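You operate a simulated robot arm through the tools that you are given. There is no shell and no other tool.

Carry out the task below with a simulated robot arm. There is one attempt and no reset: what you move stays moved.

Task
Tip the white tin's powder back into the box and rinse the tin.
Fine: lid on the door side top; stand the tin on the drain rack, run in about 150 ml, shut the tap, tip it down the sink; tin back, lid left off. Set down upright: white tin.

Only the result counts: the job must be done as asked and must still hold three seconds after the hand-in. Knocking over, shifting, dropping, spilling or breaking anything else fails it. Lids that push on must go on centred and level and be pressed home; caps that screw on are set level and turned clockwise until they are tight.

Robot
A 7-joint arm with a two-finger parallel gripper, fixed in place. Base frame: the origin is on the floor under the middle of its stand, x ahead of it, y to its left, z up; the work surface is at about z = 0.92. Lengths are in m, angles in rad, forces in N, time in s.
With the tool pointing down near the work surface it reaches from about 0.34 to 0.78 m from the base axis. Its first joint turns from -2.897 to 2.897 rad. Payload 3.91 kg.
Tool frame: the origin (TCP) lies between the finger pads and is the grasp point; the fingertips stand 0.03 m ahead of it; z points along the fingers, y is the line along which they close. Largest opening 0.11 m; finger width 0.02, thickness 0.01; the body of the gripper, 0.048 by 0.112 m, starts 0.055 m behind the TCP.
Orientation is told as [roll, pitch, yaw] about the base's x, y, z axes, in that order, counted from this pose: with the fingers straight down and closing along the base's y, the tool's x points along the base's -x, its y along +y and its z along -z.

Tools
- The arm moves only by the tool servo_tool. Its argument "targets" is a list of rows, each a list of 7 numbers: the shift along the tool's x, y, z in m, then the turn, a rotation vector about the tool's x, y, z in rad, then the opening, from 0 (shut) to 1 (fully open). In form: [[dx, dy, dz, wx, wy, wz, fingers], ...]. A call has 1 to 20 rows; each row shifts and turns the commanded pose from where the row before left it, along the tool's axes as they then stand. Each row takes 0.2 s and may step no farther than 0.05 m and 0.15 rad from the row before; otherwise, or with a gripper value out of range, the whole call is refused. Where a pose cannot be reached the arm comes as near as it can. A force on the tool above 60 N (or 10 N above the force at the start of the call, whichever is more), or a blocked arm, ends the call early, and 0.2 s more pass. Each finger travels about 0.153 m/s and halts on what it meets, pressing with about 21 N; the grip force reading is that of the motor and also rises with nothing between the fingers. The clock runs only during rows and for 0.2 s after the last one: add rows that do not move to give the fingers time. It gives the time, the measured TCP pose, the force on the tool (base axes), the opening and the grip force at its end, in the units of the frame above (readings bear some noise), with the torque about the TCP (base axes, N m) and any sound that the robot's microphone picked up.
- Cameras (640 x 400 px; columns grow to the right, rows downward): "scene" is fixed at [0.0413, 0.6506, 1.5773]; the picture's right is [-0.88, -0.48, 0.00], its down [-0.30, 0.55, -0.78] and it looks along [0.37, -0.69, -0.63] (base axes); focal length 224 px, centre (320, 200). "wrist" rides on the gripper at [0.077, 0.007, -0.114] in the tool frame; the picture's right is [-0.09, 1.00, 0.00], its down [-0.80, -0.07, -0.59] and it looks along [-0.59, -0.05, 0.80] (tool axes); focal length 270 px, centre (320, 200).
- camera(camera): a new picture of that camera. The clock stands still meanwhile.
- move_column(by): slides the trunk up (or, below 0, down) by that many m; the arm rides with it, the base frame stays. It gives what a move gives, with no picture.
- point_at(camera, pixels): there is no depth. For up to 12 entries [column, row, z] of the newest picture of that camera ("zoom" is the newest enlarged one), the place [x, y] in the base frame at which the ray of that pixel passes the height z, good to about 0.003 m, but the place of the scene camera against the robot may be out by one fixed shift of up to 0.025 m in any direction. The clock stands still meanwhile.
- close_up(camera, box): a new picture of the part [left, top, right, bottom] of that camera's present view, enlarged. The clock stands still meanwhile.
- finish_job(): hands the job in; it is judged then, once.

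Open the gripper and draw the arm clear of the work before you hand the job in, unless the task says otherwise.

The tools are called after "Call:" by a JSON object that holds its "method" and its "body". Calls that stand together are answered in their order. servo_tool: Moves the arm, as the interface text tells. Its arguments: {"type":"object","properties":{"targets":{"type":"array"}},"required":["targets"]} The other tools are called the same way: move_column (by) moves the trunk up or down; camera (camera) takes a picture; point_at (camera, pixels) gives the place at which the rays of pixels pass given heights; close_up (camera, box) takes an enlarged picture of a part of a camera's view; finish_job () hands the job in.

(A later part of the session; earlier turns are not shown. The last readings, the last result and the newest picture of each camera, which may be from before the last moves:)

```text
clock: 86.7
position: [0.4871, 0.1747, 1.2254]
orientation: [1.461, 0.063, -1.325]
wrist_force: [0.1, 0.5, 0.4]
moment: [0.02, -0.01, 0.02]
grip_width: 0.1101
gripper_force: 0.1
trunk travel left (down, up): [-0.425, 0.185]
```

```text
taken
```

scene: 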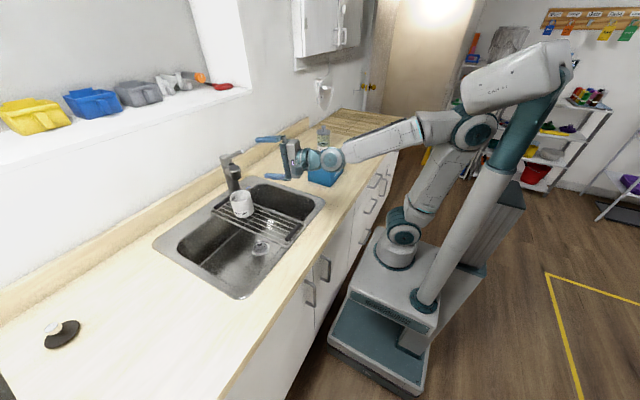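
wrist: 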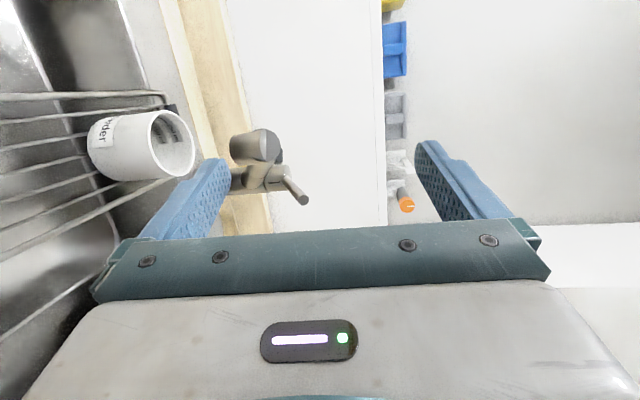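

The arm reported a block near the end of the pitch, leaving TCP at (0.487,0.175,1.225). I check that nothing was touched.

Call:
{"method": "close_up", "body": {"camera": "scene", "box": [220, 90, 500, 270]}}

Call:
{"method": "servo_tool", "body": {"targets": [[0, 0, 0, 0, 0, 0, 1], [0, 0, 0, 0, 0, 0, 1]]}}

```text
2.22 times, centred on (360, 180) of scene
```

zoom: 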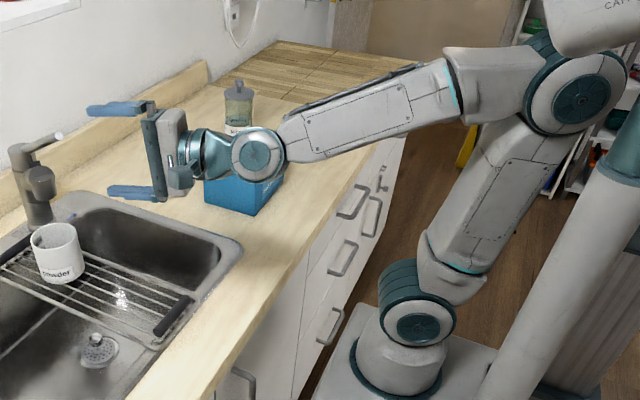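

```text
clock: 87.3
position: [0.4898, 0.1761, 1.2252]
orientation: [1.46, 0.062, -1.326]
wrist_force: [-0.3, -0.5, -0.6]
moment: [0.01, 0.02, 0.01]
grip_width: 0.1101
gripper_force: 0.1
trunk travel left (down, up): [-0.425, 0.185]
```

Nothing was touched – the elbow had swung back near the trunk pole. I translate outward to about (0.58,0.08,1.225) and then correct the orientation so that the tool points straight along +x with vertical closing.

Call:
{"method": "servo_tool", "body": {"targets": [[-0.0287, 0.0035, 0.0157, 0, 0, 0, 1], [-0.0287, 0.0035, 0.0157, 0, 0, 0, 1], [-0.0287, 0.0035, 0.0157, 0, 0, 0, 1], [-0.0287, 0.0035, 0.0157, 0, 0, 0, 1], [0, 0, 0, 0, 0, 0, 1]]}}

Call:
{"method": "servo_tool", "body": {"targets": [[0, 0, 0, -0.055, -0.125, -0.0235, 1], [0, 0, 0, -0.055, -0.125, -0.0235, 1], [0, 0, 0, 0, 0, 0, 1]]}}

Call:
{"method": "camera", "body": {"camera": "wrist"}}

Call:
{"method": "camera", "body": {"camera": "scene"}}

```text
clock: 88.5
position: [0.579, 0.0806, 1.2254]
orientation: [1.463, 0.063, -1.326]
wrist_force: [0.9, 0.0, 0.0]
moment: [-0.02, 0.03, 0.03]
grip_width: 0.11
gripper_force: 0.1
trunk travel left (down, up): [-0.425, 0.185]
```

```text
clock: 89.3
position: [0.5783, 0.0798, 1.2253]
orientation: [1.564, 0.0, -1.576]
wrist_force: [0.3, 0.6, 0.8]
moment: [-0.04, 0.01, 0.01]
grip_width: 0.1099
gripper_force: 0.1
trunk travel left (down, up): [-0.425, 0.185]
```

```text
taken
```

wrist: 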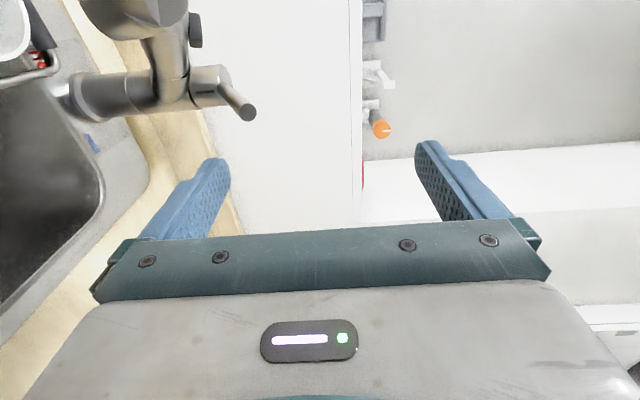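

```text
taken
```

scene: 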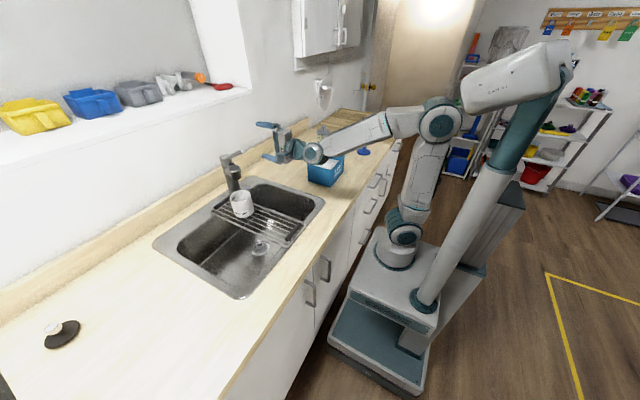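

The lever tip appears at (247,112), matching my predicted projection of (0.707,0.081,1.161). I zoom to see the lever's slope and thickness.

Call:
{"method": "close_up", "body": {"camera": "wrist", "box": [60, 0, 280, 140]}}

Call:
{"method": "close_up", "body": {"camera": "scene", "box": [200, 110, 340, 220]}}

```text
2.86 times, centred on (170, 70) of wrist
```

zoom: 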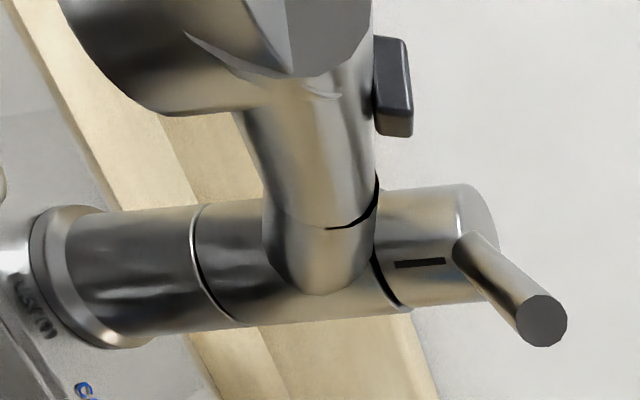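

```text
3.64 times, centred on (270, 165) of scene
```

zoom: 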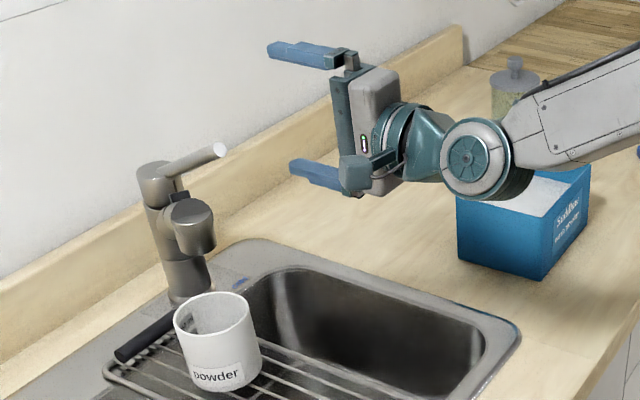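

Lever is ~16 mm thick, pointing at the robot. I set the finger gap to ~4.5 cm, lower to z≈1.16 and advance so the fingers straddle the lever tip from above and below.

Call:
{"method": "servo_tool", "body": {"targets": [[0, -0.033, 0, 0, 0, 0, 0.7], [0, -0.032, 0, 0, 0, 0, 0.41], [0, 0, 0.02, 0, 0, 0, 0.41], [0, 0, 0.03, 0, 0, 0, 0.41], [0, 0, 0, 0, 0, 0, 0.41]]}}

Call:
{"method": "camera", "body": {"camera": "wrist"}}

Call:
{"method": "close_up", "body": {"camera": "scene", "box": [200, 120, 300, 200]}}

```text
clock: 90.5
position: [0.6281, 0.0807, 1.1598]
orientation: [1.563, 0.001, -1.571]
wrist_force: [-0.2, -0.4, -0.4]
moment: [-0.02, 0.03, 0.0]
grip_width: 0.0452
gripper_force: 0.1
trunk travel left (down, up): [-0.425, 0.185]
```

```text
taken
```

wrist: 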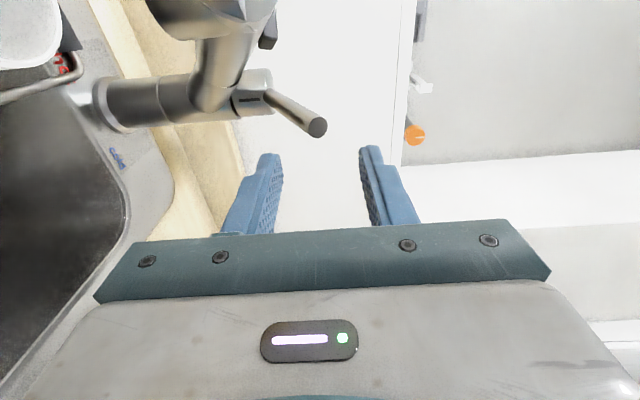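

```text
5.00 times, centred on (250, 160) of scene
```

zoom: 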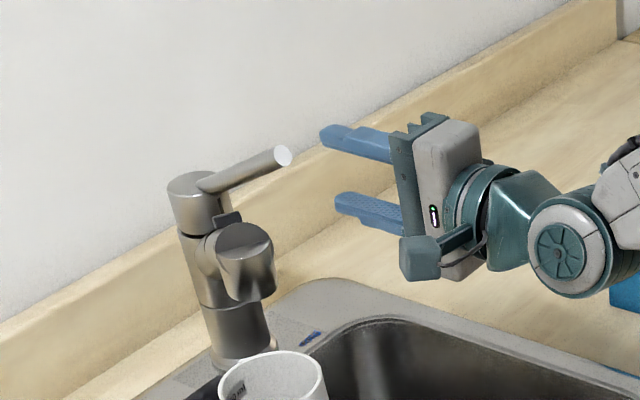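

The lever tip (317,127) sits midway between the fingers (271 and 372). I advance 7 cm to straddle it.

Call:
{"method": "servo_tool", "body": {"targets": [[0, 0, 0.025, 0, 0, 0, 0.41], [0, 0, 0.025, 0, 0, 0, 0.41], [0, 0, 0.02, 0, 0, 0, 0.41], [0, 0, 0, 0, 0, 0, 0.41]]}}

Call:
{"method": "camera", "body": {"camera": "wrist"}}

Call:
{"method": "close_up", "body": {"camera": "scene", "box": [200, 120, 300, 200]}}

```text
clock: 91.5
position: [0.6981, 0.0796, 1.1594]
orientation: [1.563, 0.002, -1.573]
wrist_force: [-0.3, -0.2, 0.2]
moment: [0.01, 0.01, 0.01]
grip_width: 0.045
gripper_force: 0.0
trunk travel left (down, up): [-0.425, 0.185]
```

```text
taken
```

wrist: 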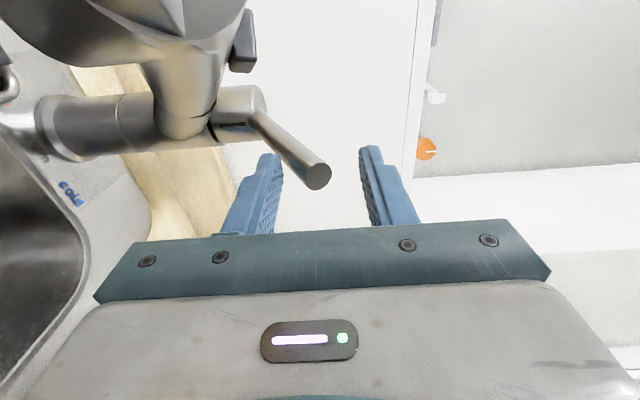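

```text
5.00 times, centred on (250, 160) of scene
```

zoom: 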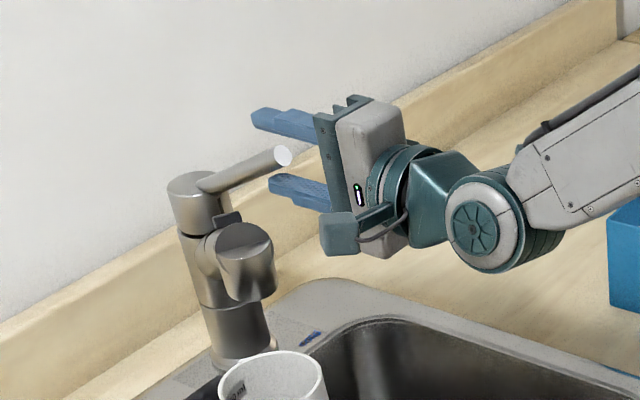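

The lever lies between the fingers with no contact. I raise slowly: first 12 mm to bring the lower finger to the lever.

Call:
{"method": "servo_tool", "body": {"targets": [[0, 0.006, 0, 0, 0, 0, 0.41], [0, 0.006, 0, 0, 0, 0, 0.41]]}}

Call:
{"method": "servo_tool", "body": {"targets": [[0, 0.003, 0, 0, 0, 0, 0.41]]}}

Call:
{"method": "servo_tool", "body": {"targets": [[0, 0.003, 0, 0, 0, 0, 0.41]]}}

```text
clock: 92.1
position: [0.6981, 0.0796, 1.1721]
orientation: [1.565, 0.001, -1.573]
wrist_force: [-1.0, 0.9, -0.4]
moment: [0.02, 0.02, 0.01]
grip_width: 0.0453
gripper_force: 0.2
trunk travel left (down, up): [-0.425, 0.185]
```

```text
clock: 92.5
position: [0.6988, 0.0794, 1.1743]
orientation: [1.564, 0.002, -1.574]
wrist_force: [0.1, 0.5, -1.1]
moment: [0.01, 0.03, 0.05]
grip_width: 0.0454
gripper_force: 0.2
trunk travel left (down, up): [-0.425, 0.185]
```

```text
clock: 92.9
position: [0.6981, 0.0795, 1.1774]
orientation: [1.563, 0.001, -1.573]
wrist_force: [-0.4, -0.4, -0.6]
moment: [0.01, 0.05, -0.03]
grip_width: 0.0452
gripper_force: 0.4
trunk travel left (down, up): [-0.425, 0.185]
```

Perhaps light contact begins. I check the picture then continue in 3 mm steps, listening for water.

Call:
{"method": "camera", "body": {"camera": "wrist"}}

Call:
{"method": "servo_tool", "body": {"targets": [[0, 0.003, 0, 0, 0, 0, 0.41]]}}

```text
taken
```

wrist: 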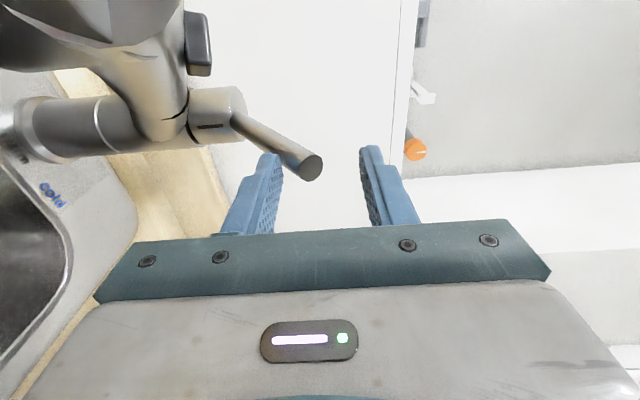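

```text
clock: 93.3
position: [0.6985, 0.0785, 1.1797]
orientation: [1.563, -0.001, -1.574]
wrist_force: [-0.5, 0.4, 0.1]
moment: [0.01, 0.02, -0.05]
grip_width: 0.0453
gripper_force: 0.5
trunk travel left (down, up): [-0.425, 0.185]
```

Call:
{"method": "servo_tool", "body": {"targets": [[0, 0.003, 0, 0, 0, 0, 0.41]]}}

Call:
{"method": "camera", "body": {"camera": "wrist"}}

```text
clock: 93.7
position: [0.6984, 0.0792, 1.1833]
orientation: [1.563, 0.0, -1.573]
wrist_force: [-0.5, 0.6, -0.7]
moment: [0.01, 0.0, -0.02]
grip_width: 0.0455
gripper_force: 0.3
trunk travel left (down, up): [-0.425, 0.185]
```

```text
taken
```

wrist: 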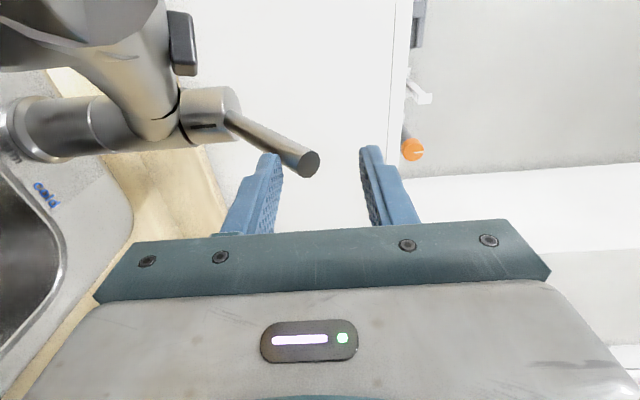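

The lever now moves with the finger (its tip stayed at (308,162) while the camera rose). No water yet; I continue.

Call:
{"method": "servo_tool", "body": {"targets": [[0, 0.004, 0, 0, 0, 0, 0.41]]}}

Call:
{"method": "close_up", "body": {"camera": "scene", "box": [200, 130, 280, 220]}}

```text
clock: 94.1
position: [0.699, 0.0799, 1.1875]
orientation: [1.563, 0.002, -1.573]
wrist_force: [-1.7, 0.0, 0.2]
moment: [-0.03, 0.07, -0.03]
grip_width: 0.0453
gripper_force: 0.2
trunk travel left (down, up): [-0.425, 0.185]
```

```text
4.44 times, centred on (240, 175) of scene
```

zoom: 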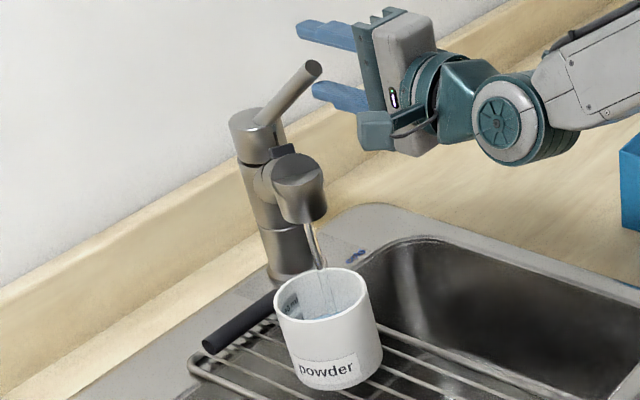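

Water is running into the tin. The clock is stopped while I look; I zoom into the tin to judge the level.

Call:
{"method": "close_up", "body": {"camera": "scene", "box": [225, 175, 260, 205]}}

```text
13.33 times, centred on (242, 190) of scene
```

zoom: 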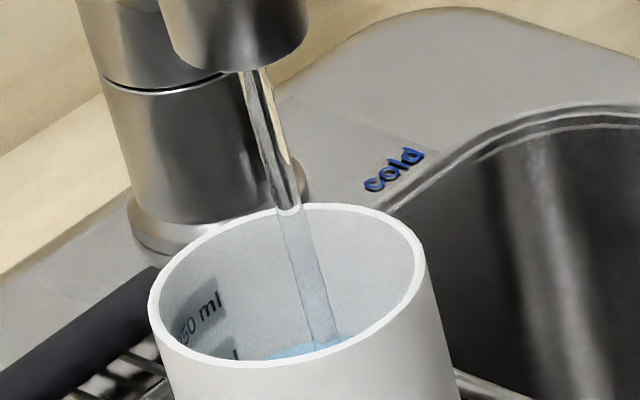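

The water already appears near the 150 ml mark, so I shut the tap at once: push the lever down with the upper finger.

Call:
{"method": "servo_tool", "body": {"targets": [[0, -0.03, 0, 0, 0, 0, 0.41], [0, -0.012, 0, 0, 0, 0, 0.41]]}}

Call:
{"method": "close_up", "body": {"camera": "scene", "box": [200, 130, 280, 220]}}

```text
clock: 94.7
position: [0.6979, 0.0785, 1.1449]
orientation: [1.562, -0.001, -1.574]
wrist_force: [0.5, 0.3, 0.1]
moment: [-0.01, -0.02, 0.01]
grip_width: 0.0454
gripper_force: 0.7
trunk travel left (down, up): [-0.425, 0.185]
```

```text
4.44 times, centred on (240, 175) of scene
```

zoom: 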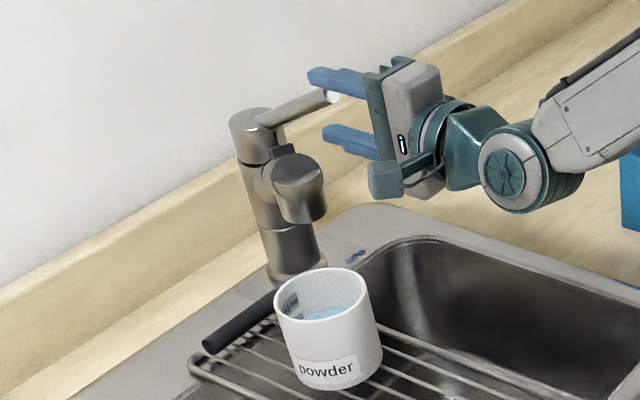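

The stream has stopped. I press 3 mm more to be sure that the lever is fully down, then look at the level.

Call:
{"method": "servo_tool", "body": {"targets": [[0, -0.002, 0, 0, 0, 0, 0.41], [0, -0.002, 0, 0, 0, 0, 0.41], [0, 0, 0, 0, 0, 0, 0.41]]}}

Call:
{"method": "close_up", "body": {"camera": "scene", "box": [225, 175, 260, 205]}}

Call:
{"method": "camera", "body": {"camera": "wrist"}}

```text
clock: 95.5
position: [0.6973, 0.0794, 1.1426]
orientation: [1.567, 0.002, -1.576]
wrist_force: [2.2, 0.1, 6.6]
moment: [-0.02, -0.02, 0.04]
grip_width: 0.0484
gripper_force: 3.6
trunk travel left (down, up): [-0.425, 0.185]
```

```text
13.33 times, centred on (242, 190) of scene
```

zoom: 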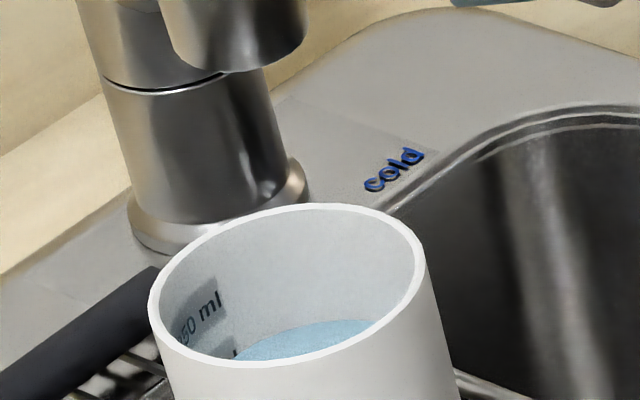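

```text
taken
```

wrist: 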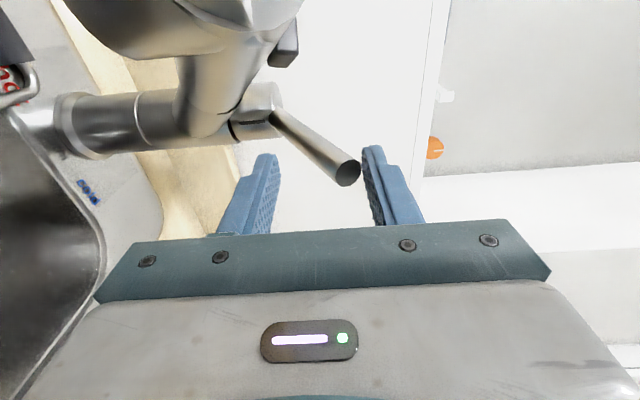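

The lever is hard down (Fz 6.6 N against it), tap shut. I back off to measure the water level accurately from above with the wrist camera.

Call:
{"method": "servo_tool", "body": {"targets": [[0, 0.01, 0, 0, 0, 0, 0.41], [0, 0.005, 0, 0, 0, 0, 0.41], [0, 0, -0.03, 0, 0, 0, 0.41], [0, 0, -0.04, 0, 0, 0, 0.41], [0, 0, -0.03, 0, 0, 0, 0.41], [0, 0, 0, 0, 0, 0, 0.41]]}}

Call:
{"method": "close_up", "body": {"camera": "scene", "box": [200, 130, 280, 220]}}

Call:
{"method": "camera", "body": {"camera": "wrist"}}

```text
clock: 96.9
position: [0.599, 0.0792, 1.1572]
orientation: [1.564, 0.001, -1.572]
wrist_force: [0.2, -0.1, -0.4]
moment: [0.04, 0.01, 0.01]
grip_width: 0.0449
gripper_force: 0.0
trunk travel left (down, up): [-0.425, 0.185]
```

```text
4.44 times, centred on (240, 175) of scene
```

zoom: 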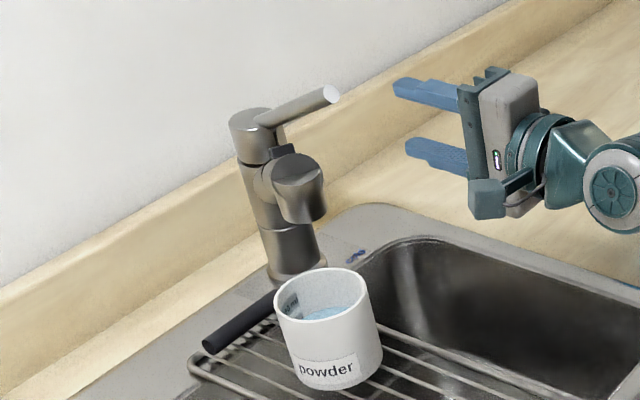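

```text
taken
```

wrist: 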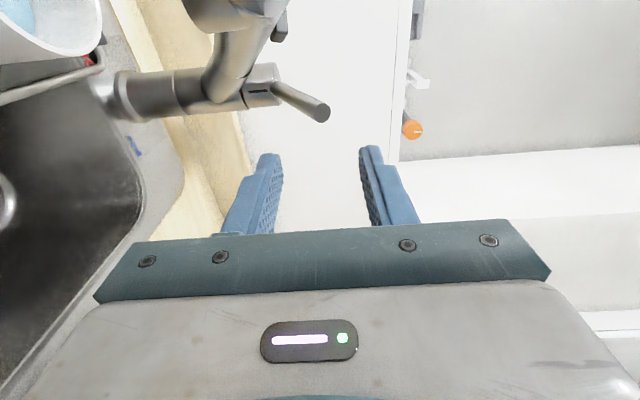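

Tap shut and the lever at rest. I rise, roll back the wrist, then pitch down for a look into the tin.

Call:
{"method": "servo_tool", "body": {"targets": [[0, 0.04, -0.015, 0, 0, 0, 0.7], [0, 0.045, -0.015, 0, 0, 0, 1], [0, 0, 0, 0, 0, -0.1428, 1], [0, 0, 0, 0, 0, -0.1428, 1], [0, 0, 0, 0, 0, -0.1428, 1], [0, 0, 0, 0, 0, -0.1428, 1], [0, 0, 0, 0, 0, -0.1428, 1], [0, 0, 0, 0, 0, -0.1428, 1], [0, 0, 0, 0, 0, -0.1428, 1], [0, 0, 0, 0, 0, -0.1428, 1], [0, 0, 0, 0, 0, -0.1428, 1], [0, 0, 0, 0, 0, -0.1428, 1], [0, 0, 0, 0, 0, -0.1428, 1], [0, 0, 0, 0, 0, 0, 1]]}}

```text
clock: 99.9
position: [0.5687, 0.0798, 1.2425]
orientation: [-0.026, -1.563, 0.025]
wrist_force: [0.3, 0.0, 0.4]
moment: [0.0, 0.01, 0.01]
grip_width: 0.11
gripper_force: 0.0
trunk travel left (down, up): [-0.425, 0.185]
```

Call:
{"method": "servo_tool", "body": {"targets": [[0, 0, 0, 0, 0.139, 0, 1], [0, 0, 0, 0, 0.139, 0, 1], [0, 0, 0, 0, 0.139, 0, 1], [0, 0, 0, 0, 0.139, 0, 1], [0, 0, 0, 0, 0.139, 0, 1], [0, 0, 0, 0, 0.139, 0, 1], [0, 0, 0, 0, 0.139, 0, 1], [0, 0, 0, 0, 0.139, 0, 1], [0, 0, 0, 0, 0.139, 0, 1], [0, 0, 0, 0, 0.139, 0, 1], [0.0223, 0.0333, -0.0275, 0, 0, 0, 1], [0.0223, 0.0333, -0.0275, 0, 0, 0, 1], [0.0223, 0.0333, -0.0275, 0, 0, 0, 1], [0, 0, 0, 0, 0, 0, 1]]}}

Call:
{"method": "camera", "body": {"camera": "wrist"}}

```text
clock: 102.9
position: [0.4826, 0.1782, 1.3201]
orientation: [0.002, -0.174, -0.002]
wrist_force: [0.5, 0.3, 0.3]
moment: [0.01, 0.04, 0.01]
grip_width: 0.1099
gripper_force: 0.1
out of reach, approached as far as the arm can: row 2
trunk travel left (down, up): [-0.425, 0.185]
```

```text
taken
```

wrist: 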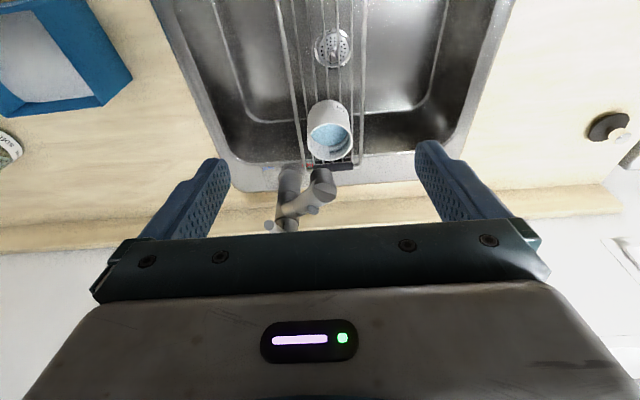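

Water (blue) is visible in the tin at (330,140). I zoom to compare it with the 150 ml and 250 ml lines.

Call:
{"method": "close_up", "body": {"camera": "wrist", "box": [305, 115, 355, 162]}}

```text
8.51 times, centred on (330, 138) of wrist
```

zoom: 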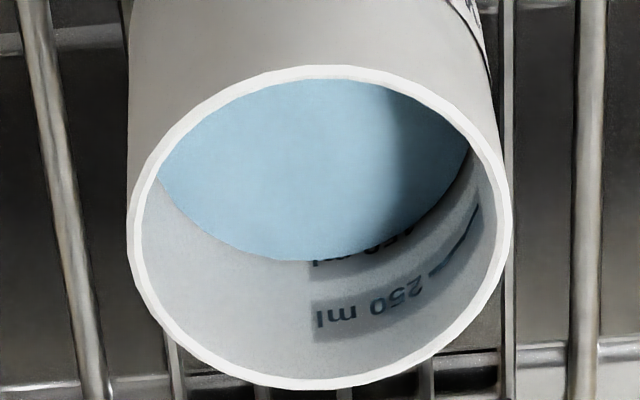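

Call:
{"method": "close_up", "body": {"camera": "wrist", "box": [324, 135, 348, 157]}}

```text
16.00 times, centred on (336, 146) of wrist
```

zoom: 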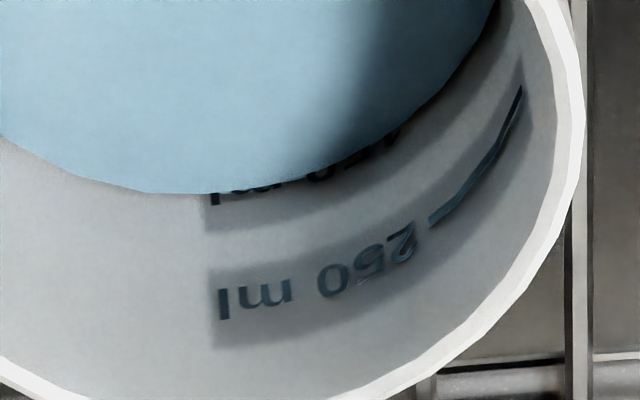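

The water line lies right at the middle of the "150 ml" text, i.e. ≈150 ml – exactly as wanted. Now I pitch to 45° again and go to the pre-grasp point at (0.549,0.182,1.112).

Call:
{"method": "servo_tool", "body": {"targets": [[0, 0, 0, 0, -0.122, 0, 1], [0, 0, 0, 0, -0.122, 0, 1], [0, 0, 0, 0, -0.122, 0, 1], [0, 0, 0, 0, -0.122, 0, 1], [0, 0, 0, 0, -0.122, 0, 1], [0.02, 0.0008, 0.0389, 0, 0, 0, 1], [0.02, 0.0008, 0.0389, 0, 0, 0, 1], [0.02, 0.0008, 0.0389, 0, 0, 0, 1], [0.02, 0.0008, 0.0389, 0, 0, 0, 1], [0.02, 0.0008, 0.0389, 0, 0, 0, 1], [0, 0, 0, 0, 0, 0, 1]]}}

Call:
{"method": "camera", "body": {"camera": "wrist"}}

```text
clock: 105.3
position: [0.5508, 0.1819, 1.1111]
orientation: [0.002, -0.784, -0.004]
wrist_force: [-1.1, 0.8, 0.5]
moment: [0.0, -0.02, 0.0]
grip_width: 0.11
gripper_force: 0.1
trunk travel left (down, up): [-0.425, 0.185]
```

```text
taken
```

wrist: 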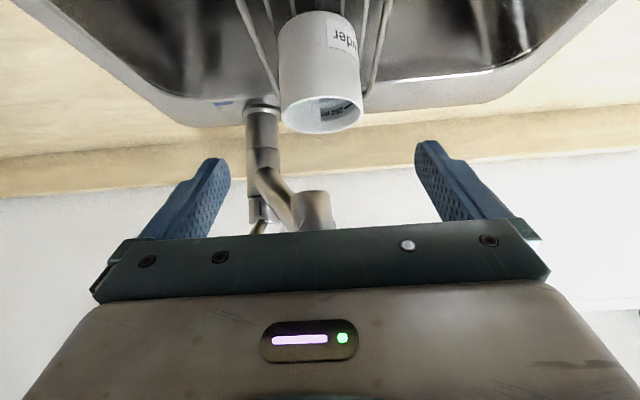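

Same view as at retreat; I advance 0.1557 m along the tool axis to straddle the tin, then grip.

Call:
{"method": "servo_tool", "body": {"targets": [[0.0003, 0, 0.039, 0, 0, 0, 1], [0.0003, 0, 0.039, 0, 0, 0, 1], [0.0003, 0, 0.039, 0, 0, 0, 1], [0, 0, 0.0387, 0, 0, 0, 1], [0, 0, 0, 0, 0, 0, 1]]}}

Call:
{"method": "camera", "body": {"camera": "wrist"}}

```text
clock: 106.5
position: [0.6609, 0.1807, 0.9983]
orientation: [0.003, -0.784, -0.004]
wrist_force: [0.6, -0.2, -0.8]
moment: [-0.01, -0.02, 0.0]
grip_width: 0.1098
gripper_force: 0.1
trunk travel left (down, up): [-0.425, 0.185]
```

```text
taken
```

wrist: 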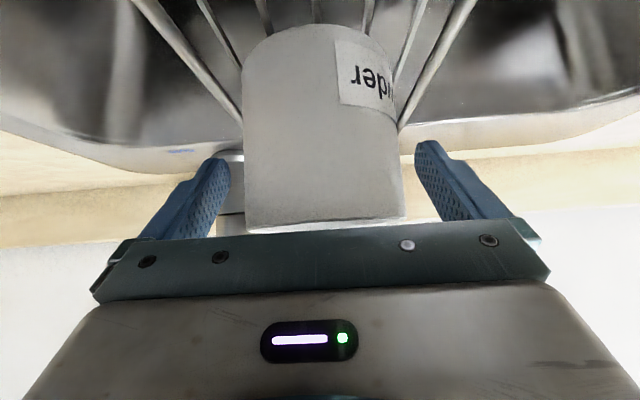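

The tin is ~2 mm to the +y side; I shift by 2 mm and close.

Call:
{"method": "servo_tool", "body": {"targets": [[0, 0.002, 0, 0, 0, 0, 1], [0, 0, 0, 0, 0, 0, 0.8], [0, 0, 0, 0, 0, 0, 0.6], [0, 0, 0, 0, 0, 0, 0.3], [0, 0, 0, 0, 0, 0, 0.2], [0, 0, 0, 0, 0, 0, 0.2]]}}

```text
clock: 107.9
position: [0.6606, 0.1827, 0.9989]
orientation: [0.002, -0.783, -0.004]
wrist_force: [0.0, -1.4, -1.0]
moment: [-0.06, -0.09, -0.01]
grip_width: 0.0799
gripper_force: 21.3
trunk travel left (down, up): [-0.425, 0.185]
```

Gripped (0.080 m). I lift 2 cm and draw the tin back out from under the nozzle.

Call:
{"method": "servo_tool", "body": {"targets": [[-0.0071, 0, -0.0071, 0, 0, 0, 0.2], [-0.0071, 0, -0.0071, 0, 0, 0, 0.2], [0.0106, 0, -0.0106, 0, 0, 0, 0.2], [0.0177, 0, -0.0176, 0, 0, 0, 0.2], [0.0177, 0, -0.0176, 0, 0, 0, 0.2], [0.0177, 0, -0.0176, 0, 0, 0, 0.2], [0.0177, 0, -0.0176, 0, 0, 0, 0.2], [0.0177, 0, -0.0176, 0, 0, 0, 0.2], [0, 0, 0, 0, 0, 0, 0.2]]}}

Call:
{"method": "close_up", "body": {"camera": "scene", "box": [190, 130, 330, 260]}}

```text
clock: 109.9
position: [0.5218, 0.1827, 1.0186]
orientation: [0.002, -0.783, -0.005]
wrist_force: [-0.2, -0.3, -4.2]
moment: [0.02, -0.02, 0.01]
grip_width: 0.0796
gripper_force: 20.9
trunk travel left (down, up): [-0.425, 0.185]
```

```text
3.08 times, centred on (260, 195) of scene
```

zoom: 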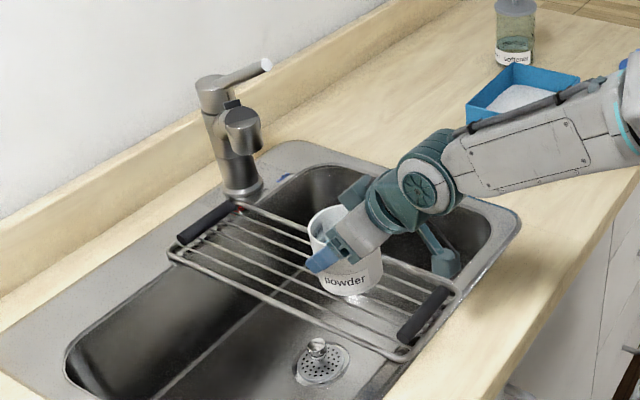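

The tin with water is clear of the nozzle. I raise it and move over the free right-hand part of the sink (TCP ≈ (0.54,0.09,1.12)), keeping it level.

Call:
{"method": "servo_tool", "body": {"targets": [[-0.0208, -0.005, -0.0146, 0, 0, 0, 0.2], [-0.0208, -0.018, -0.0146, 0, 0, 0, 0.2], [-0.0208, -0.025, -0.0146, 0, 0, 0, 0.2], [-0.0208, -0.025, -0.0146, 0, 0, 0, 0.2], [0, -0.02, 0, 0, 0, 0, 0.2], [0, 0, 0, 0, 0, 0, 0.2], [0, 0, 0, 0, 0, 0, 0.2]]}}

Call:
{"method": "servo_tool", "body": {"targets": [[0, 0, 0, 0, -0.1, 0, 0.2], [0, 0, 0, 0, -0.1, 0, 0.2], [0, 0, 0, 0, -0.11, 0, 0.2], [0, 0, 0, 0, -0.11, 0, 0.2], [0, 0, 0, 0, -0.104, 0, 0.2], [0, 0, 0, 0, 0, 0, 0.2]]}}

Call:
{"method": "close_up", "body": {"camera": "scene", "box": [190, 110, 370, 260]}}

```text
clock: 111.5
position: [0.5398, 0.0915, 1.1185]
orientation: [0.001, -0.783, -0.003]
wrist_force: [0.2, -0.5, -4.1]
moment: [-0.02, 0.03, 0.02]
grip_width: 0.0795
gripper_force: 21.2
trunk travel left (down, up): [-0.425, 0.185]
```

```text
clock: 112.9
position: [0.5395, 0.0886, 1.1187]
orientation: [0.006, -1.308, -0.007]
wrist_force: [0.2, -0.1, -4.9]
moment: [0.01, 0.05, 0.0]
grip_width: 0.0798
gripper_force: 20.9
trunk travel left (down, up): [-0.425, 0.185]
```

```text
2.67 times, centred on (280, 185) of scene
```

zoom: 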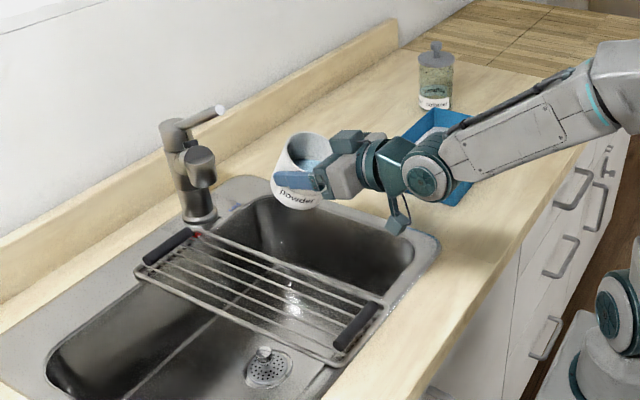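

Water still contained. I roll 0.7 rad (no spill yet), then lower slightly and shift to TCP ≈ (0.545,0.109,1.075) so that the water falls well inside the basin and the tin stays clear of the nozzle.

Call:
{"method": "servo_tool", "body": {"targets": [[0, 0, 0, 0, 0, 0.1, 0.2], [0, 0, 0, 0, 0, 0.12, 0.2], [0, 0, 0, 0, 0, 0.12, 0.2], [0, 0, 0, 0, 0, 0.12, 0.2], [0, 0, 0, 0, 0, 0.12, 0.2], [0, 0, 0, 0, 0, 0.12, 0.2], [0.0222, -0.0053, 0.0083, 0, 0, 0, 0.2], [0.0221, -0.0054, 0.0083, 0, 0, 0, 0.2], [0, 0, 0, 0, 0, 0, 0.2]]}}

Call:
{"method": "close_up", "body": {"camera": "scene", "box": [190, 110, 370, 260]}}

```text
clock: 114.9
position: [0.5436, 0.1098, 1.0738]
orientation: [1.175, -0.829, -1.276]
wrist_force: [0.1, -0.2, -4.2]
moment: [-0.04, 0.06, -0.01]
grip_width: 0.0796
gripper_force: 21.1
trunk travel left (down, up): [-0.425, 0.185]
```

```text
2.67 times, centred on (280, 185) of scene
```

zoom: 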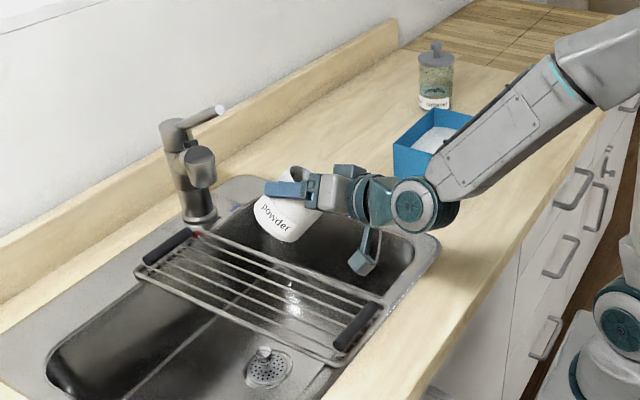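

Good clearance everywhere. I now roll on slowly to pour the water into the basin.

Call:
{"method": "servo_tool", "body": {"targets": [[0, 0, 0, 0, 0, 0.07, 0.2], [0, 0, 0, 0, 0, 0.07, 0.2], [0, 0, 0, 0, 0, 0.07, 0.2], [0, 0, 0, 0, 0, 0.07, 0.2], [0, 0, 0, 0, 0, 0.07, 0.2], [0, 0, 0, 0, 0, 0.07, 0.2], [0, 0, 0, 0, 0, 0.07, 0.2], [0, 0, 0, 0, 0, 0.07, 0.2]]}}

Call:
{"method": "close_up", "body": {"camera": "scene", "box": [190, 110, 370, 260]}}

```text
clock: 116.7
position: [0.5428, 0.1097, 1.0756]
orientation: [1.294, -0.295, -1.491]
wrist_force: [0.8, 0.1, -4.4]
moment: [-0.05, 0.1, -0.01]
grip_width: 0.0796
gripper_force: 20.4
trunk travel left (down, up): [-0.425, 0.185]
```

```text
2.67 times, centred on (280, 185) of scene
```

zoom: 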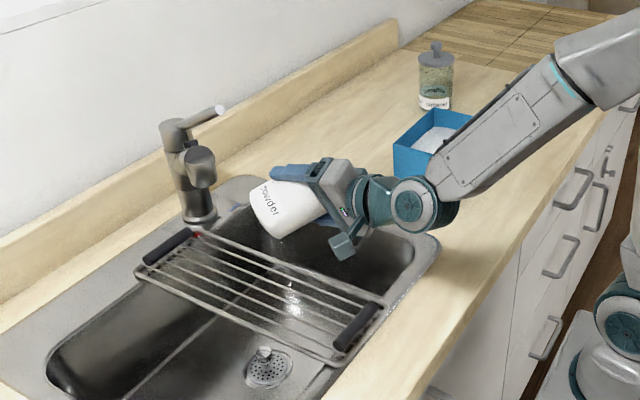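

Call:
{"method": "servo_tool", "body": {"targets": [[0, 0, 0, 0, 0, 0.07, 0.2], [0, 0, 0, 0, 0, 0.07, 0.2], [0, 0, 0, 0, 0, 0.07, 0.2], [0, 0, 0, 0, 0, 0.07, 0.2], [0, 0, 0, 0, 0, 0.07, 0.2], [0, 0, 0, 0, 0, 0.07, 0.2], [0, 0, 0, 0, 0, 0.07, 0.2], [0, 0, 0, 0, 0, 0.07, 0.2], [0, 0, 0, 0, 0, 0.07, 0.2], [0, 0, 0, 0, 0, 0.07, 0.2]]}}

Call:
{"method": "close_up", "body": {"camera": "scene", "box": [220, 140, 340, 240]}}

```text
clock: 118.9
position: [0.5429, 0.1088, 1.0756]
orientation: [1.285, 0.377, -1.678]
wrist_force: [0.3, 0.1, -5.0]
moment: [-0.07, 0.11, -0.01]
grip_width: 0.0795
gripper_force: 21.1
trunk travel left (down, up): [-0.425, 0.185]
```

```text
4.00 times, centred on (280, 190) of scene
```

zoom: 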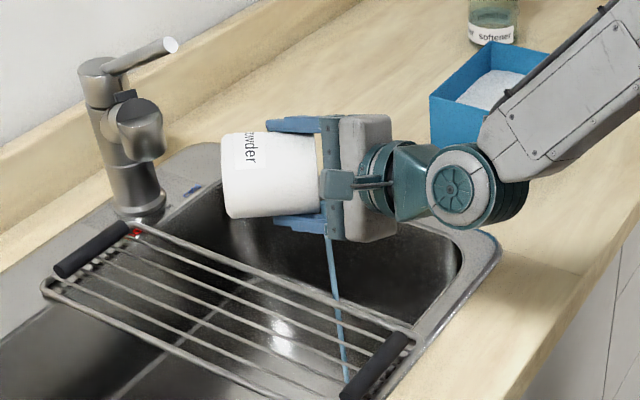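

A blue stream falls into the basin (from (325,235)). I continue rolling to drain it completely.

Call:
{"method": "servo_tool", "body": {"targets": [[0, 0, 0, 0, 0, 0.05, 0.2], [0, 0, 0, 0, 0, 0.05, 0.2], [0, 0, 0, 0, 0, 0.05, 0.2], [0, 0, 0, 0, 0, 0.05, 0.2], [0, 0, 0, 0, 0, 0.05, 0.2], [0, 0, 0, 0, 0, 0.05, 0.2], [0, 0, 0, 0, 0, 0.05, 0.2], [0, 0, 0, 0, 0, 0.05, 0.2], [0, 0, 0, 0, 0, 0.05, 0.2], [0, 0, 0, 0, 0, 0.05, 0.2]]}}

Call:
{"method": "close_up", "body": {"camera": "scene", "box": [220, 140, 340, 240]}}

```text
clock: 121.1
position: [0.5438, 0.1093, 1.0752]
orientation: [1.166, 0.849, -1.882]
wrist_force: [-0.4, -0.2, -4.6]
moment: [-0.06, 0.07, -0.02]
grip_width: 0.0798
gripper_force: 21.1
trunk travel left (down, up): [-0.425, 0.185]
```

```text
4.00 times, centred on (280, 190) of scene
```

zoom: 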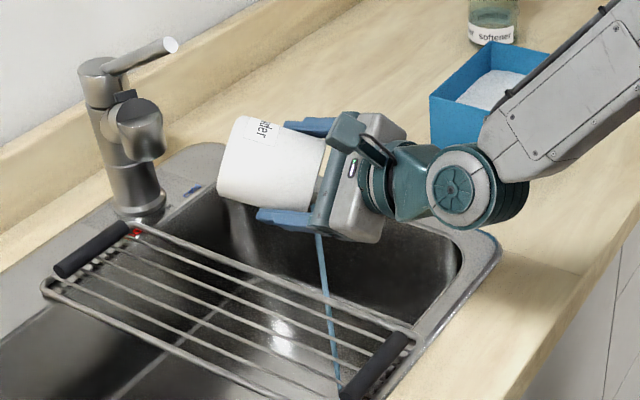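

Still draining. I continue to 180° and pause.

Call:
{"method": "servo_tool", "body": {"targets": [[0, 0, 0, 0, 0, 0.05, 0.2], [0, 0, 0, 0, 0, 0.05, 0.2], [0, 0, 0, 0, 0, 0.05, 0.2], [0, 0, 0, 0, 0, 0.05, 0.2], [0, 0, 0, 0, 0, 0.05, 0.2], [0, 0, 0, 0, 0, 0.05, 0.2], [0, 0, 0, 0, 0, 0.06, 0.2], [0, 0, 0, 0, 0, 0.06, 0.2], [0, 0, 0, 0, 0, 0.06, 0.2], [0, 0, 0, 0, 0, 0.06, 0.2], [0, 0, 0, 0, 0, 0.06, 0.2], [0, 0, 0, 0, 0, 0.0816, 0.2], [0, 0, 0, 0, 0, 0, 0.2], [0, 0, 0, 0, 0, 0, 0.2]]}}

Call:
{"method": "close_up", "body": {"camera": "scene", "box": [220, 140, 340, 240]}}

```text
clock: 124.1
position: [0.5433, 0.1105, 1.0759]
orientation: [-0.002, 1.308, 3.136]
wrist_force: [-0.3, -0.7, -3.4]
moment: [-0.01, 0.08, -0.01]
grip_width: 0.0796
gripper_force: 20.8
trunk travel left (down, up): [-0.425, 0.185]
```

```text
4.00 times, centred on (280, 190) of scene
```

zoom: 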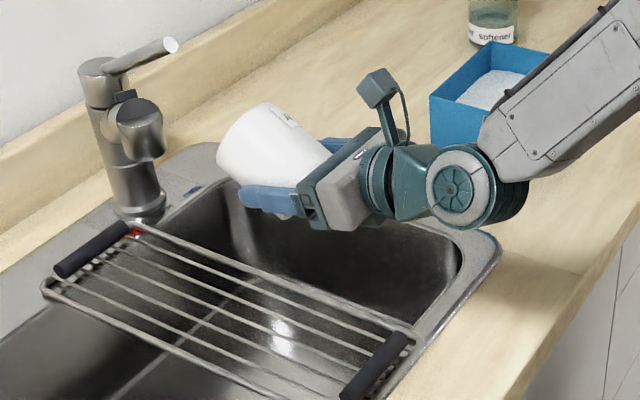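

The stream has ended; the tin is empty. I wait a moment, raise 7.5 cm and roll the tin upright again over the sink.

Call:
{"method": "servo_tool", "body": {"targets": [[0, 0, 0, 0, 0, 0, 0.2], [0, 0, 0, 0, 0, 0, 0.2], [0, 0, 0, 0, 0, 0, 0.2], [0.0242, 0, -0.0065, 0, 0, 0, 0.2], [0.0242, 0, -0.0065, 0, 0, 0, 0.2], [0.0242, 0, -0.0065, 0, 0, 0, 0.2], [0, 0, 0, 0, 0, 0, 0.2]]}}

Call:
{"method": "servo_tool", "body": {"targets": [[0, 0, 0, 0, 0, -0.15, 0.2], [0, 0, 0, 0, 0, -0.15, 0.2], [0, 0, 0, 0, 0, -0.15, 0.2], [0, 0, 0, 0, 0, -0.15, 0.2], [0, 0, 0, 0, 0, -0.15, 0.2], [0, 0, 0, 0, 0, -0.15, 0.2], [0, 0, 0, 0, 0, -0.15, 0.2], [0, 0, 0, 0, 0, -0.15, 0.2], [0, 0, 0, 0, 0, -0.15, 0.2], [0, 0, 0, 0, 0, -0.15, 0.2], [0, 0, 0, 0, 0, -0.15, 0.2], [0, 0, 0, 0, 0, -0.15, 0.2], [0, 0, 0, 0, 0, -0.15, 0.2], [0, 0, 0, 0, 0, -0.15, 0.2], [0, 0, 0, 0, 0, -0.15, 0.2], [0, 0, 0, 0, 0, -0.15, 0.2], [0, 0, 0, 0, 0, -0.15, 0.2], [0, 0, 0, 0, 0, -0.15, 0.2], [0, 0, 0, 0, 0, -0.15, 0.2], [0, 0, 0, 0, 0, -0.15, 0.2]]}}

Call:
{"method": "servo_tool", "body": {"targets": [[0, 0, 0, 0, 0, -0.1416, 0.2], [0, 0, 0, 0, 0.131, 0, 0.2], [0, 0, 0, 0, 0.131, 0, 0.2], [0, 0, 0, 0, 0.131, 0, 0.2], [0, 0, 0, 0, 0.131, 0, 0.2], [0, 0, 0, 0, 0, 0, 0.2]]}}

Call:
{"method": "camera", "body": {"camera": "scene"}}

```text
clock: 125.7
position: [0.5428, 0.1103, 1.151]
orientation: [-0.001, 1.307, 3.137]
wrist_force: [0.6, 0.2, -3.3]
moment: [-0.03, 0.1, 0.02]
grip_width: 0.0795
gripper_force: 21.1
trunk travel left (down, up): [-0.425, 0.185]
```

```text
clock: 129.9
position: [0.5435, 0.1091, 1.15]
orientation: [0.482, -1.272, -0.502]
wrist_force: [-0.6, -0.4, -4.8]
moment: [-0.01, 0.07, 0.05]
grip_width: 0.0797
gripper_force: 21.4
trunk travel left (down, up): [-0.425, 0.185]
```

```text
clock: 131.3
position: [0.5443, 0.1107, 1.1502]
orientation: [-0.005, -0.831, -0.008]
wrist_force: [-0.1, -0.1, -3.1]
moment: [0.03, 0.02, -0.03]
grip_width: 0.0796
gripper_force: 20.9
out of reach, approached as far as the arm can: row 3
trunk travel left (down, up): [-0.425, 0.185]
```

```text
taken
```

scene: 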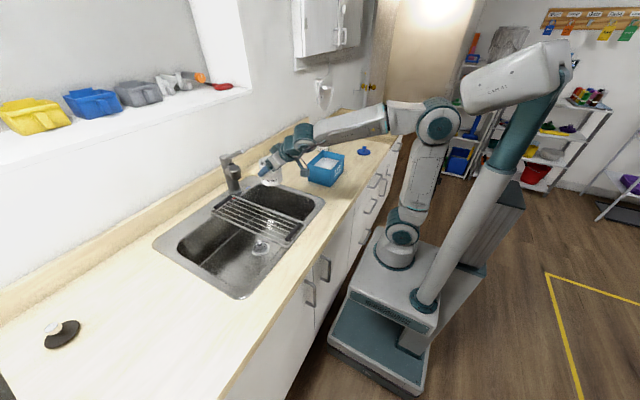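

The tin is upright again and empty. I correct the pitch to −0.784 and carry it back over to its original spot at (0.416,-0.441), high enough to clear the box.

Call:
{"method": "servo_tool", "body": {"targets": [[0, 0, 0, 0, 0.047, 0.003, 0.2], [0.007, -0.0424, -0.0069, 0, 0, 0, 0.2], [0.007, -0.0424, -0.0069, 0, 0, 0, 0.2], [0.007, -0.0424, -0.0069, 0, 0, 0, 0.2], [0.007, -0.0424, -0.0069, 0, 0, 0, 0.2], [0.007, -0.0424, -0.0069, 0, 0, 0, 0.2], [0.007, -0.0424, -0.0069, 0, 0, 0, 0.2], [0.007, -0.0424, -0.0069, 0, 0, 0, 0.2], [0.007, -0.0424, -0.0069, 0, 0, 0, 0.2], [0.007, -0.0424, -0.0069, 0, 0, 0, 0.2], [0.007, -0.0424, -0.0069, 0, 0, 0, 0.2], [0.007, -0.0424, -0.0069, 0, 0, 0, 0.2], [0.007, -0.0424, -0.0069, 0, 0, 0, 0.2], [0.007, -0.0424, -0.0069, 0, 0, 0, 0.2], [0, 0, 0, 0, 0, 0, 0.2]]}}

Call:
{"method": "camera", "body": {"camera": "scene"}}

Call:
{"method": "camera", "body": {"camera": "wrist"}}

```text
clock: 134.5
position: [0.4193, -0.3742, 1.1503]
orientation: [0.001, -0.787, -0.022]
wrist_force: [-0.4, 0.2, -4.3]
moment: [0.02, 0.04, 0.0]
grip_width: 0.0796
gripper_force: 21.4
out of reach, approached as far as the arm can: row 13, 14
trunk travel left (down, up): [-0.425, 0.185]
```

```text
taken
```

scene: 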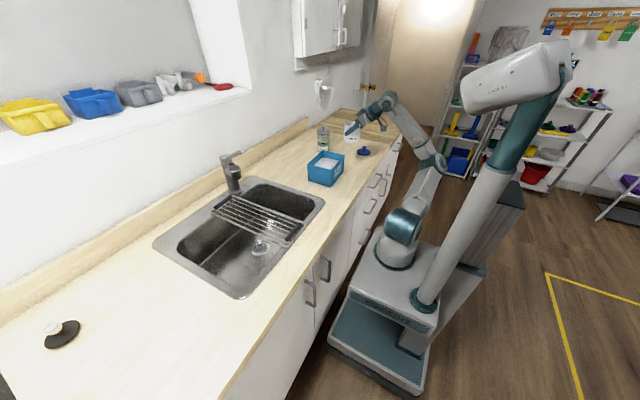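

```text
taken
```

wrist: 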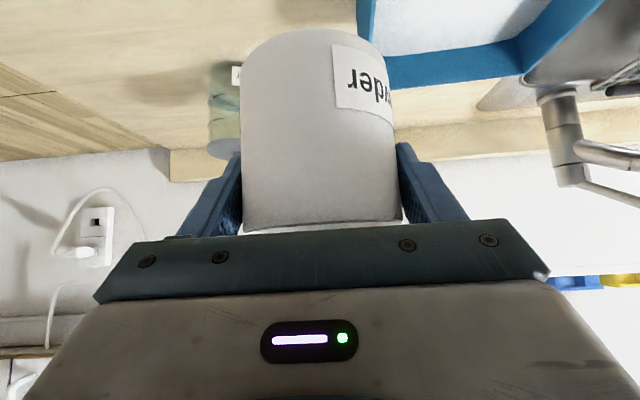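

The arm is near a limit with the trunk low. I raise the trunk back by 0.15 m, where this spot was easily reachable before.

Call:
{"method": "move_column", "body": {"by": 0.15}}

Call:
{"method": "camera", "body": {"camera": "scene"}}

```text
clock: 136.3
position: [0.4189, -0.374, 1.3011]
orientation: [0.002, -0.786, -0.024]
wrist_force: [-0.3, -0.4, -4.3]
moment: [-0.01, 0.07, -0.01]
grip_width: 0.0798
gripper_force: 21.2
trunk travel left (down, up): [-0.575, 0.035]
```

```text
taken
```

scene: 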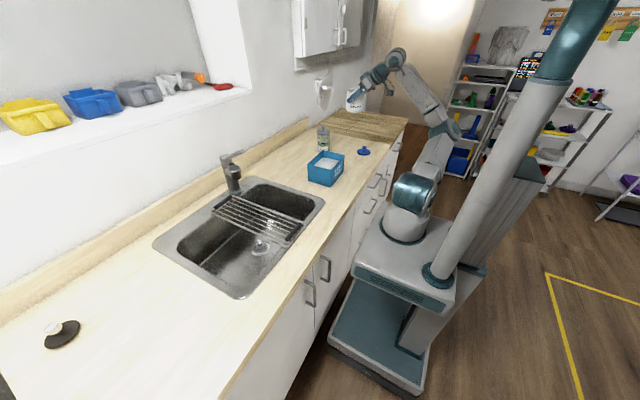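

Call:
{"method": "close_up", "body": {"camera": "scene", "box": [330, 30, 490, 260]}}

```text
1.74 times, centred on (410, 145) of scene
```

zoom: 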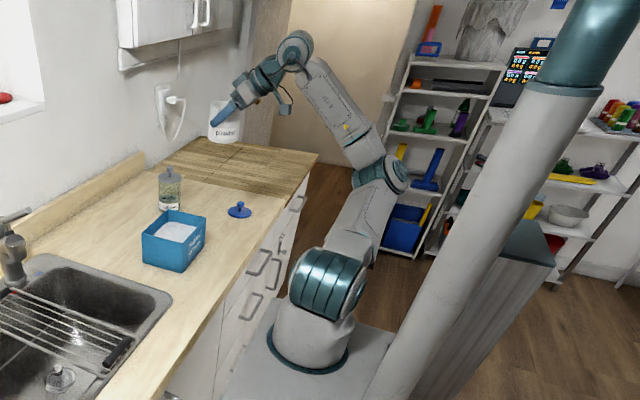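

The posture is unusual (elbow out to the side) but clear of furniture. I lower slowly toward (0.416,-0.441,1.15), correcting the small yaw, and check.

Call:
{"method": "servo_tool", "body": {"targets": [[0, -0.0134, 0, -0.017, 0, -0.017, 0.2], [0.0216, -0.0134, 0.0208, 0, 0, 0, 0.2], [0.0216, -0.0134, 0.0208, 0, 0, 0, 0.2], [0.0216, -0.0134, 0.0208, 0, 0, 0, 0.2], [0.0216, -0.0134, 0.0208, 0, 0, 0, 0.2], [0, 0, 0, 0, 0, 0, 0.2]]}}

Call:
{"method": "close_up", "body": {"camera": "scene", "box": [330, 30, 490, 260]}}

```text
clock: 137.7
position: [0.4327, -0.3606, 1.1861]
orientation: [0.001, -0.786, -0.002]
wrist_force: [0.0, 0.3, -4.0]
moment: [0.0, 0.01, -0.01]
grip_width: 0.0794
gripper_force: 21.1
out of reach, approached as far as the arm can: row 1, 2, 3, 4, 5
trunk travel left (down, up): [-0.575, 0.035]
```

```text
1.74 times, centred on (410, 145) of scene
```

zoom: 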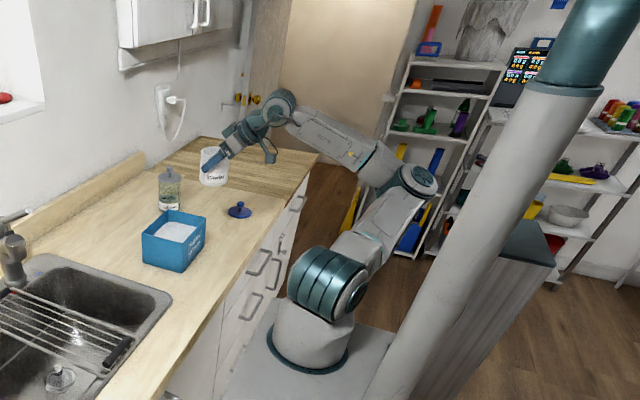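

This elbow posture limits the reach. I go back toward the middle (0.50,-0.10,1.30) to let the elbow come up again.

Call:
{"method": "servo_tool", "body": {"targets": [[-0.0179, 0.0371, -0.0044, 0, 0, 0, 0.2], [-0.0179, 0.0371, -0.0044, 0, 0, 0, 0.2], [-0.0179, 0.0371, -0.0044, 0, 0, 0, 0.2], [-0.0179, 0.0371, -0.0044, 0, 0, 0, 0.2], [-0.0179, 0.0371, -0.0044, 0, 0, 0, 0.2], [-0.0179, 0.0371, -0.0044, 0, 0, 0, 0.2], [-0.0179, 0.0371, -0.0044, 0, 0, 0, 0.2], [0, 0, 0, 0, 0, 0, 0.2]]}}

Call:
{"method": "close_up", "body": {"camera": "scene", "box": [250, 10, 490, 260]}}

```text
clock: 139.5
position: [0.4984, -0.1024, 1.2972]
orientation: [0.001, -0.786, 0.001]
wrist_force: [-0.2, -1.4, -4.0]
moment: [0.03, 0.0, 0.0]
grip_width: 0.0797
gripper_force: 20.5
trunk travel left (down, up): [-0.575, 0.035]
```

```text
1.60 times, centred on (370, 135) of scene
```

zoom: 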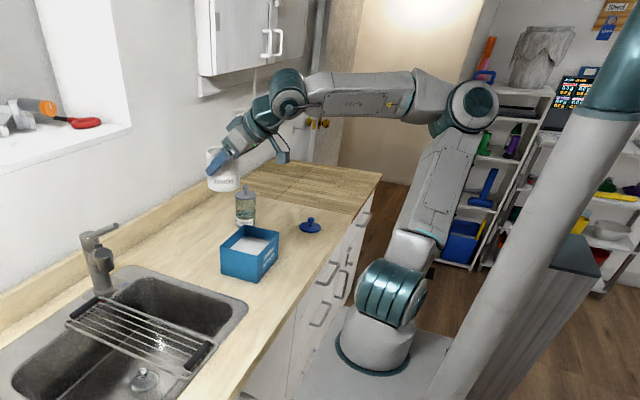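

The posture is now close to normal again. I approach again at z≈1.25 via (0.46,-0.255).

Call:
{"method": "servo_tool", "body": {"targets": [[0.0154, -0.0383, 0.0013, 0, 0, 0, 0.2], [0.0154, -0.0383, 0.0013, 0, 0, 0, 0.2], [0.0154, -0.0383, 0.0013, 0, 0, 0, 0.2], [0.0154, -0.0383, 0.0013, 0, 0, 0, 0.2], [0, 0, 0, 0, 0, 0, 0.2]]}}

Call:
{"method": "close_up", "body": {"camera": "scene", "box": [250, 10, 490, 260]}}

```text
clock: 140.7
position: [0.4589, -0.254, 1.2485]
orientation: [0.002, -0.785, 0.004]
wrist_force: [0.4, 0.9, -4.3]
moment: [0.01, 0.02, 0.02]
grip_width: 0.0796
gripper_force: 21.0
trunk travel left (down, up): [-0.575, 0.035]
```

```text
1.60 times, centred on (370, 135) of scene
```

zoom: 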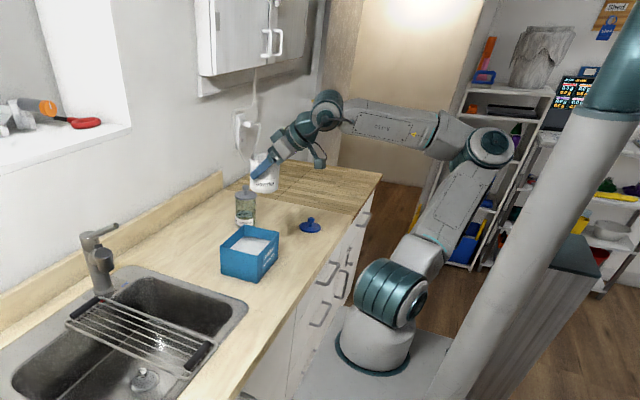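

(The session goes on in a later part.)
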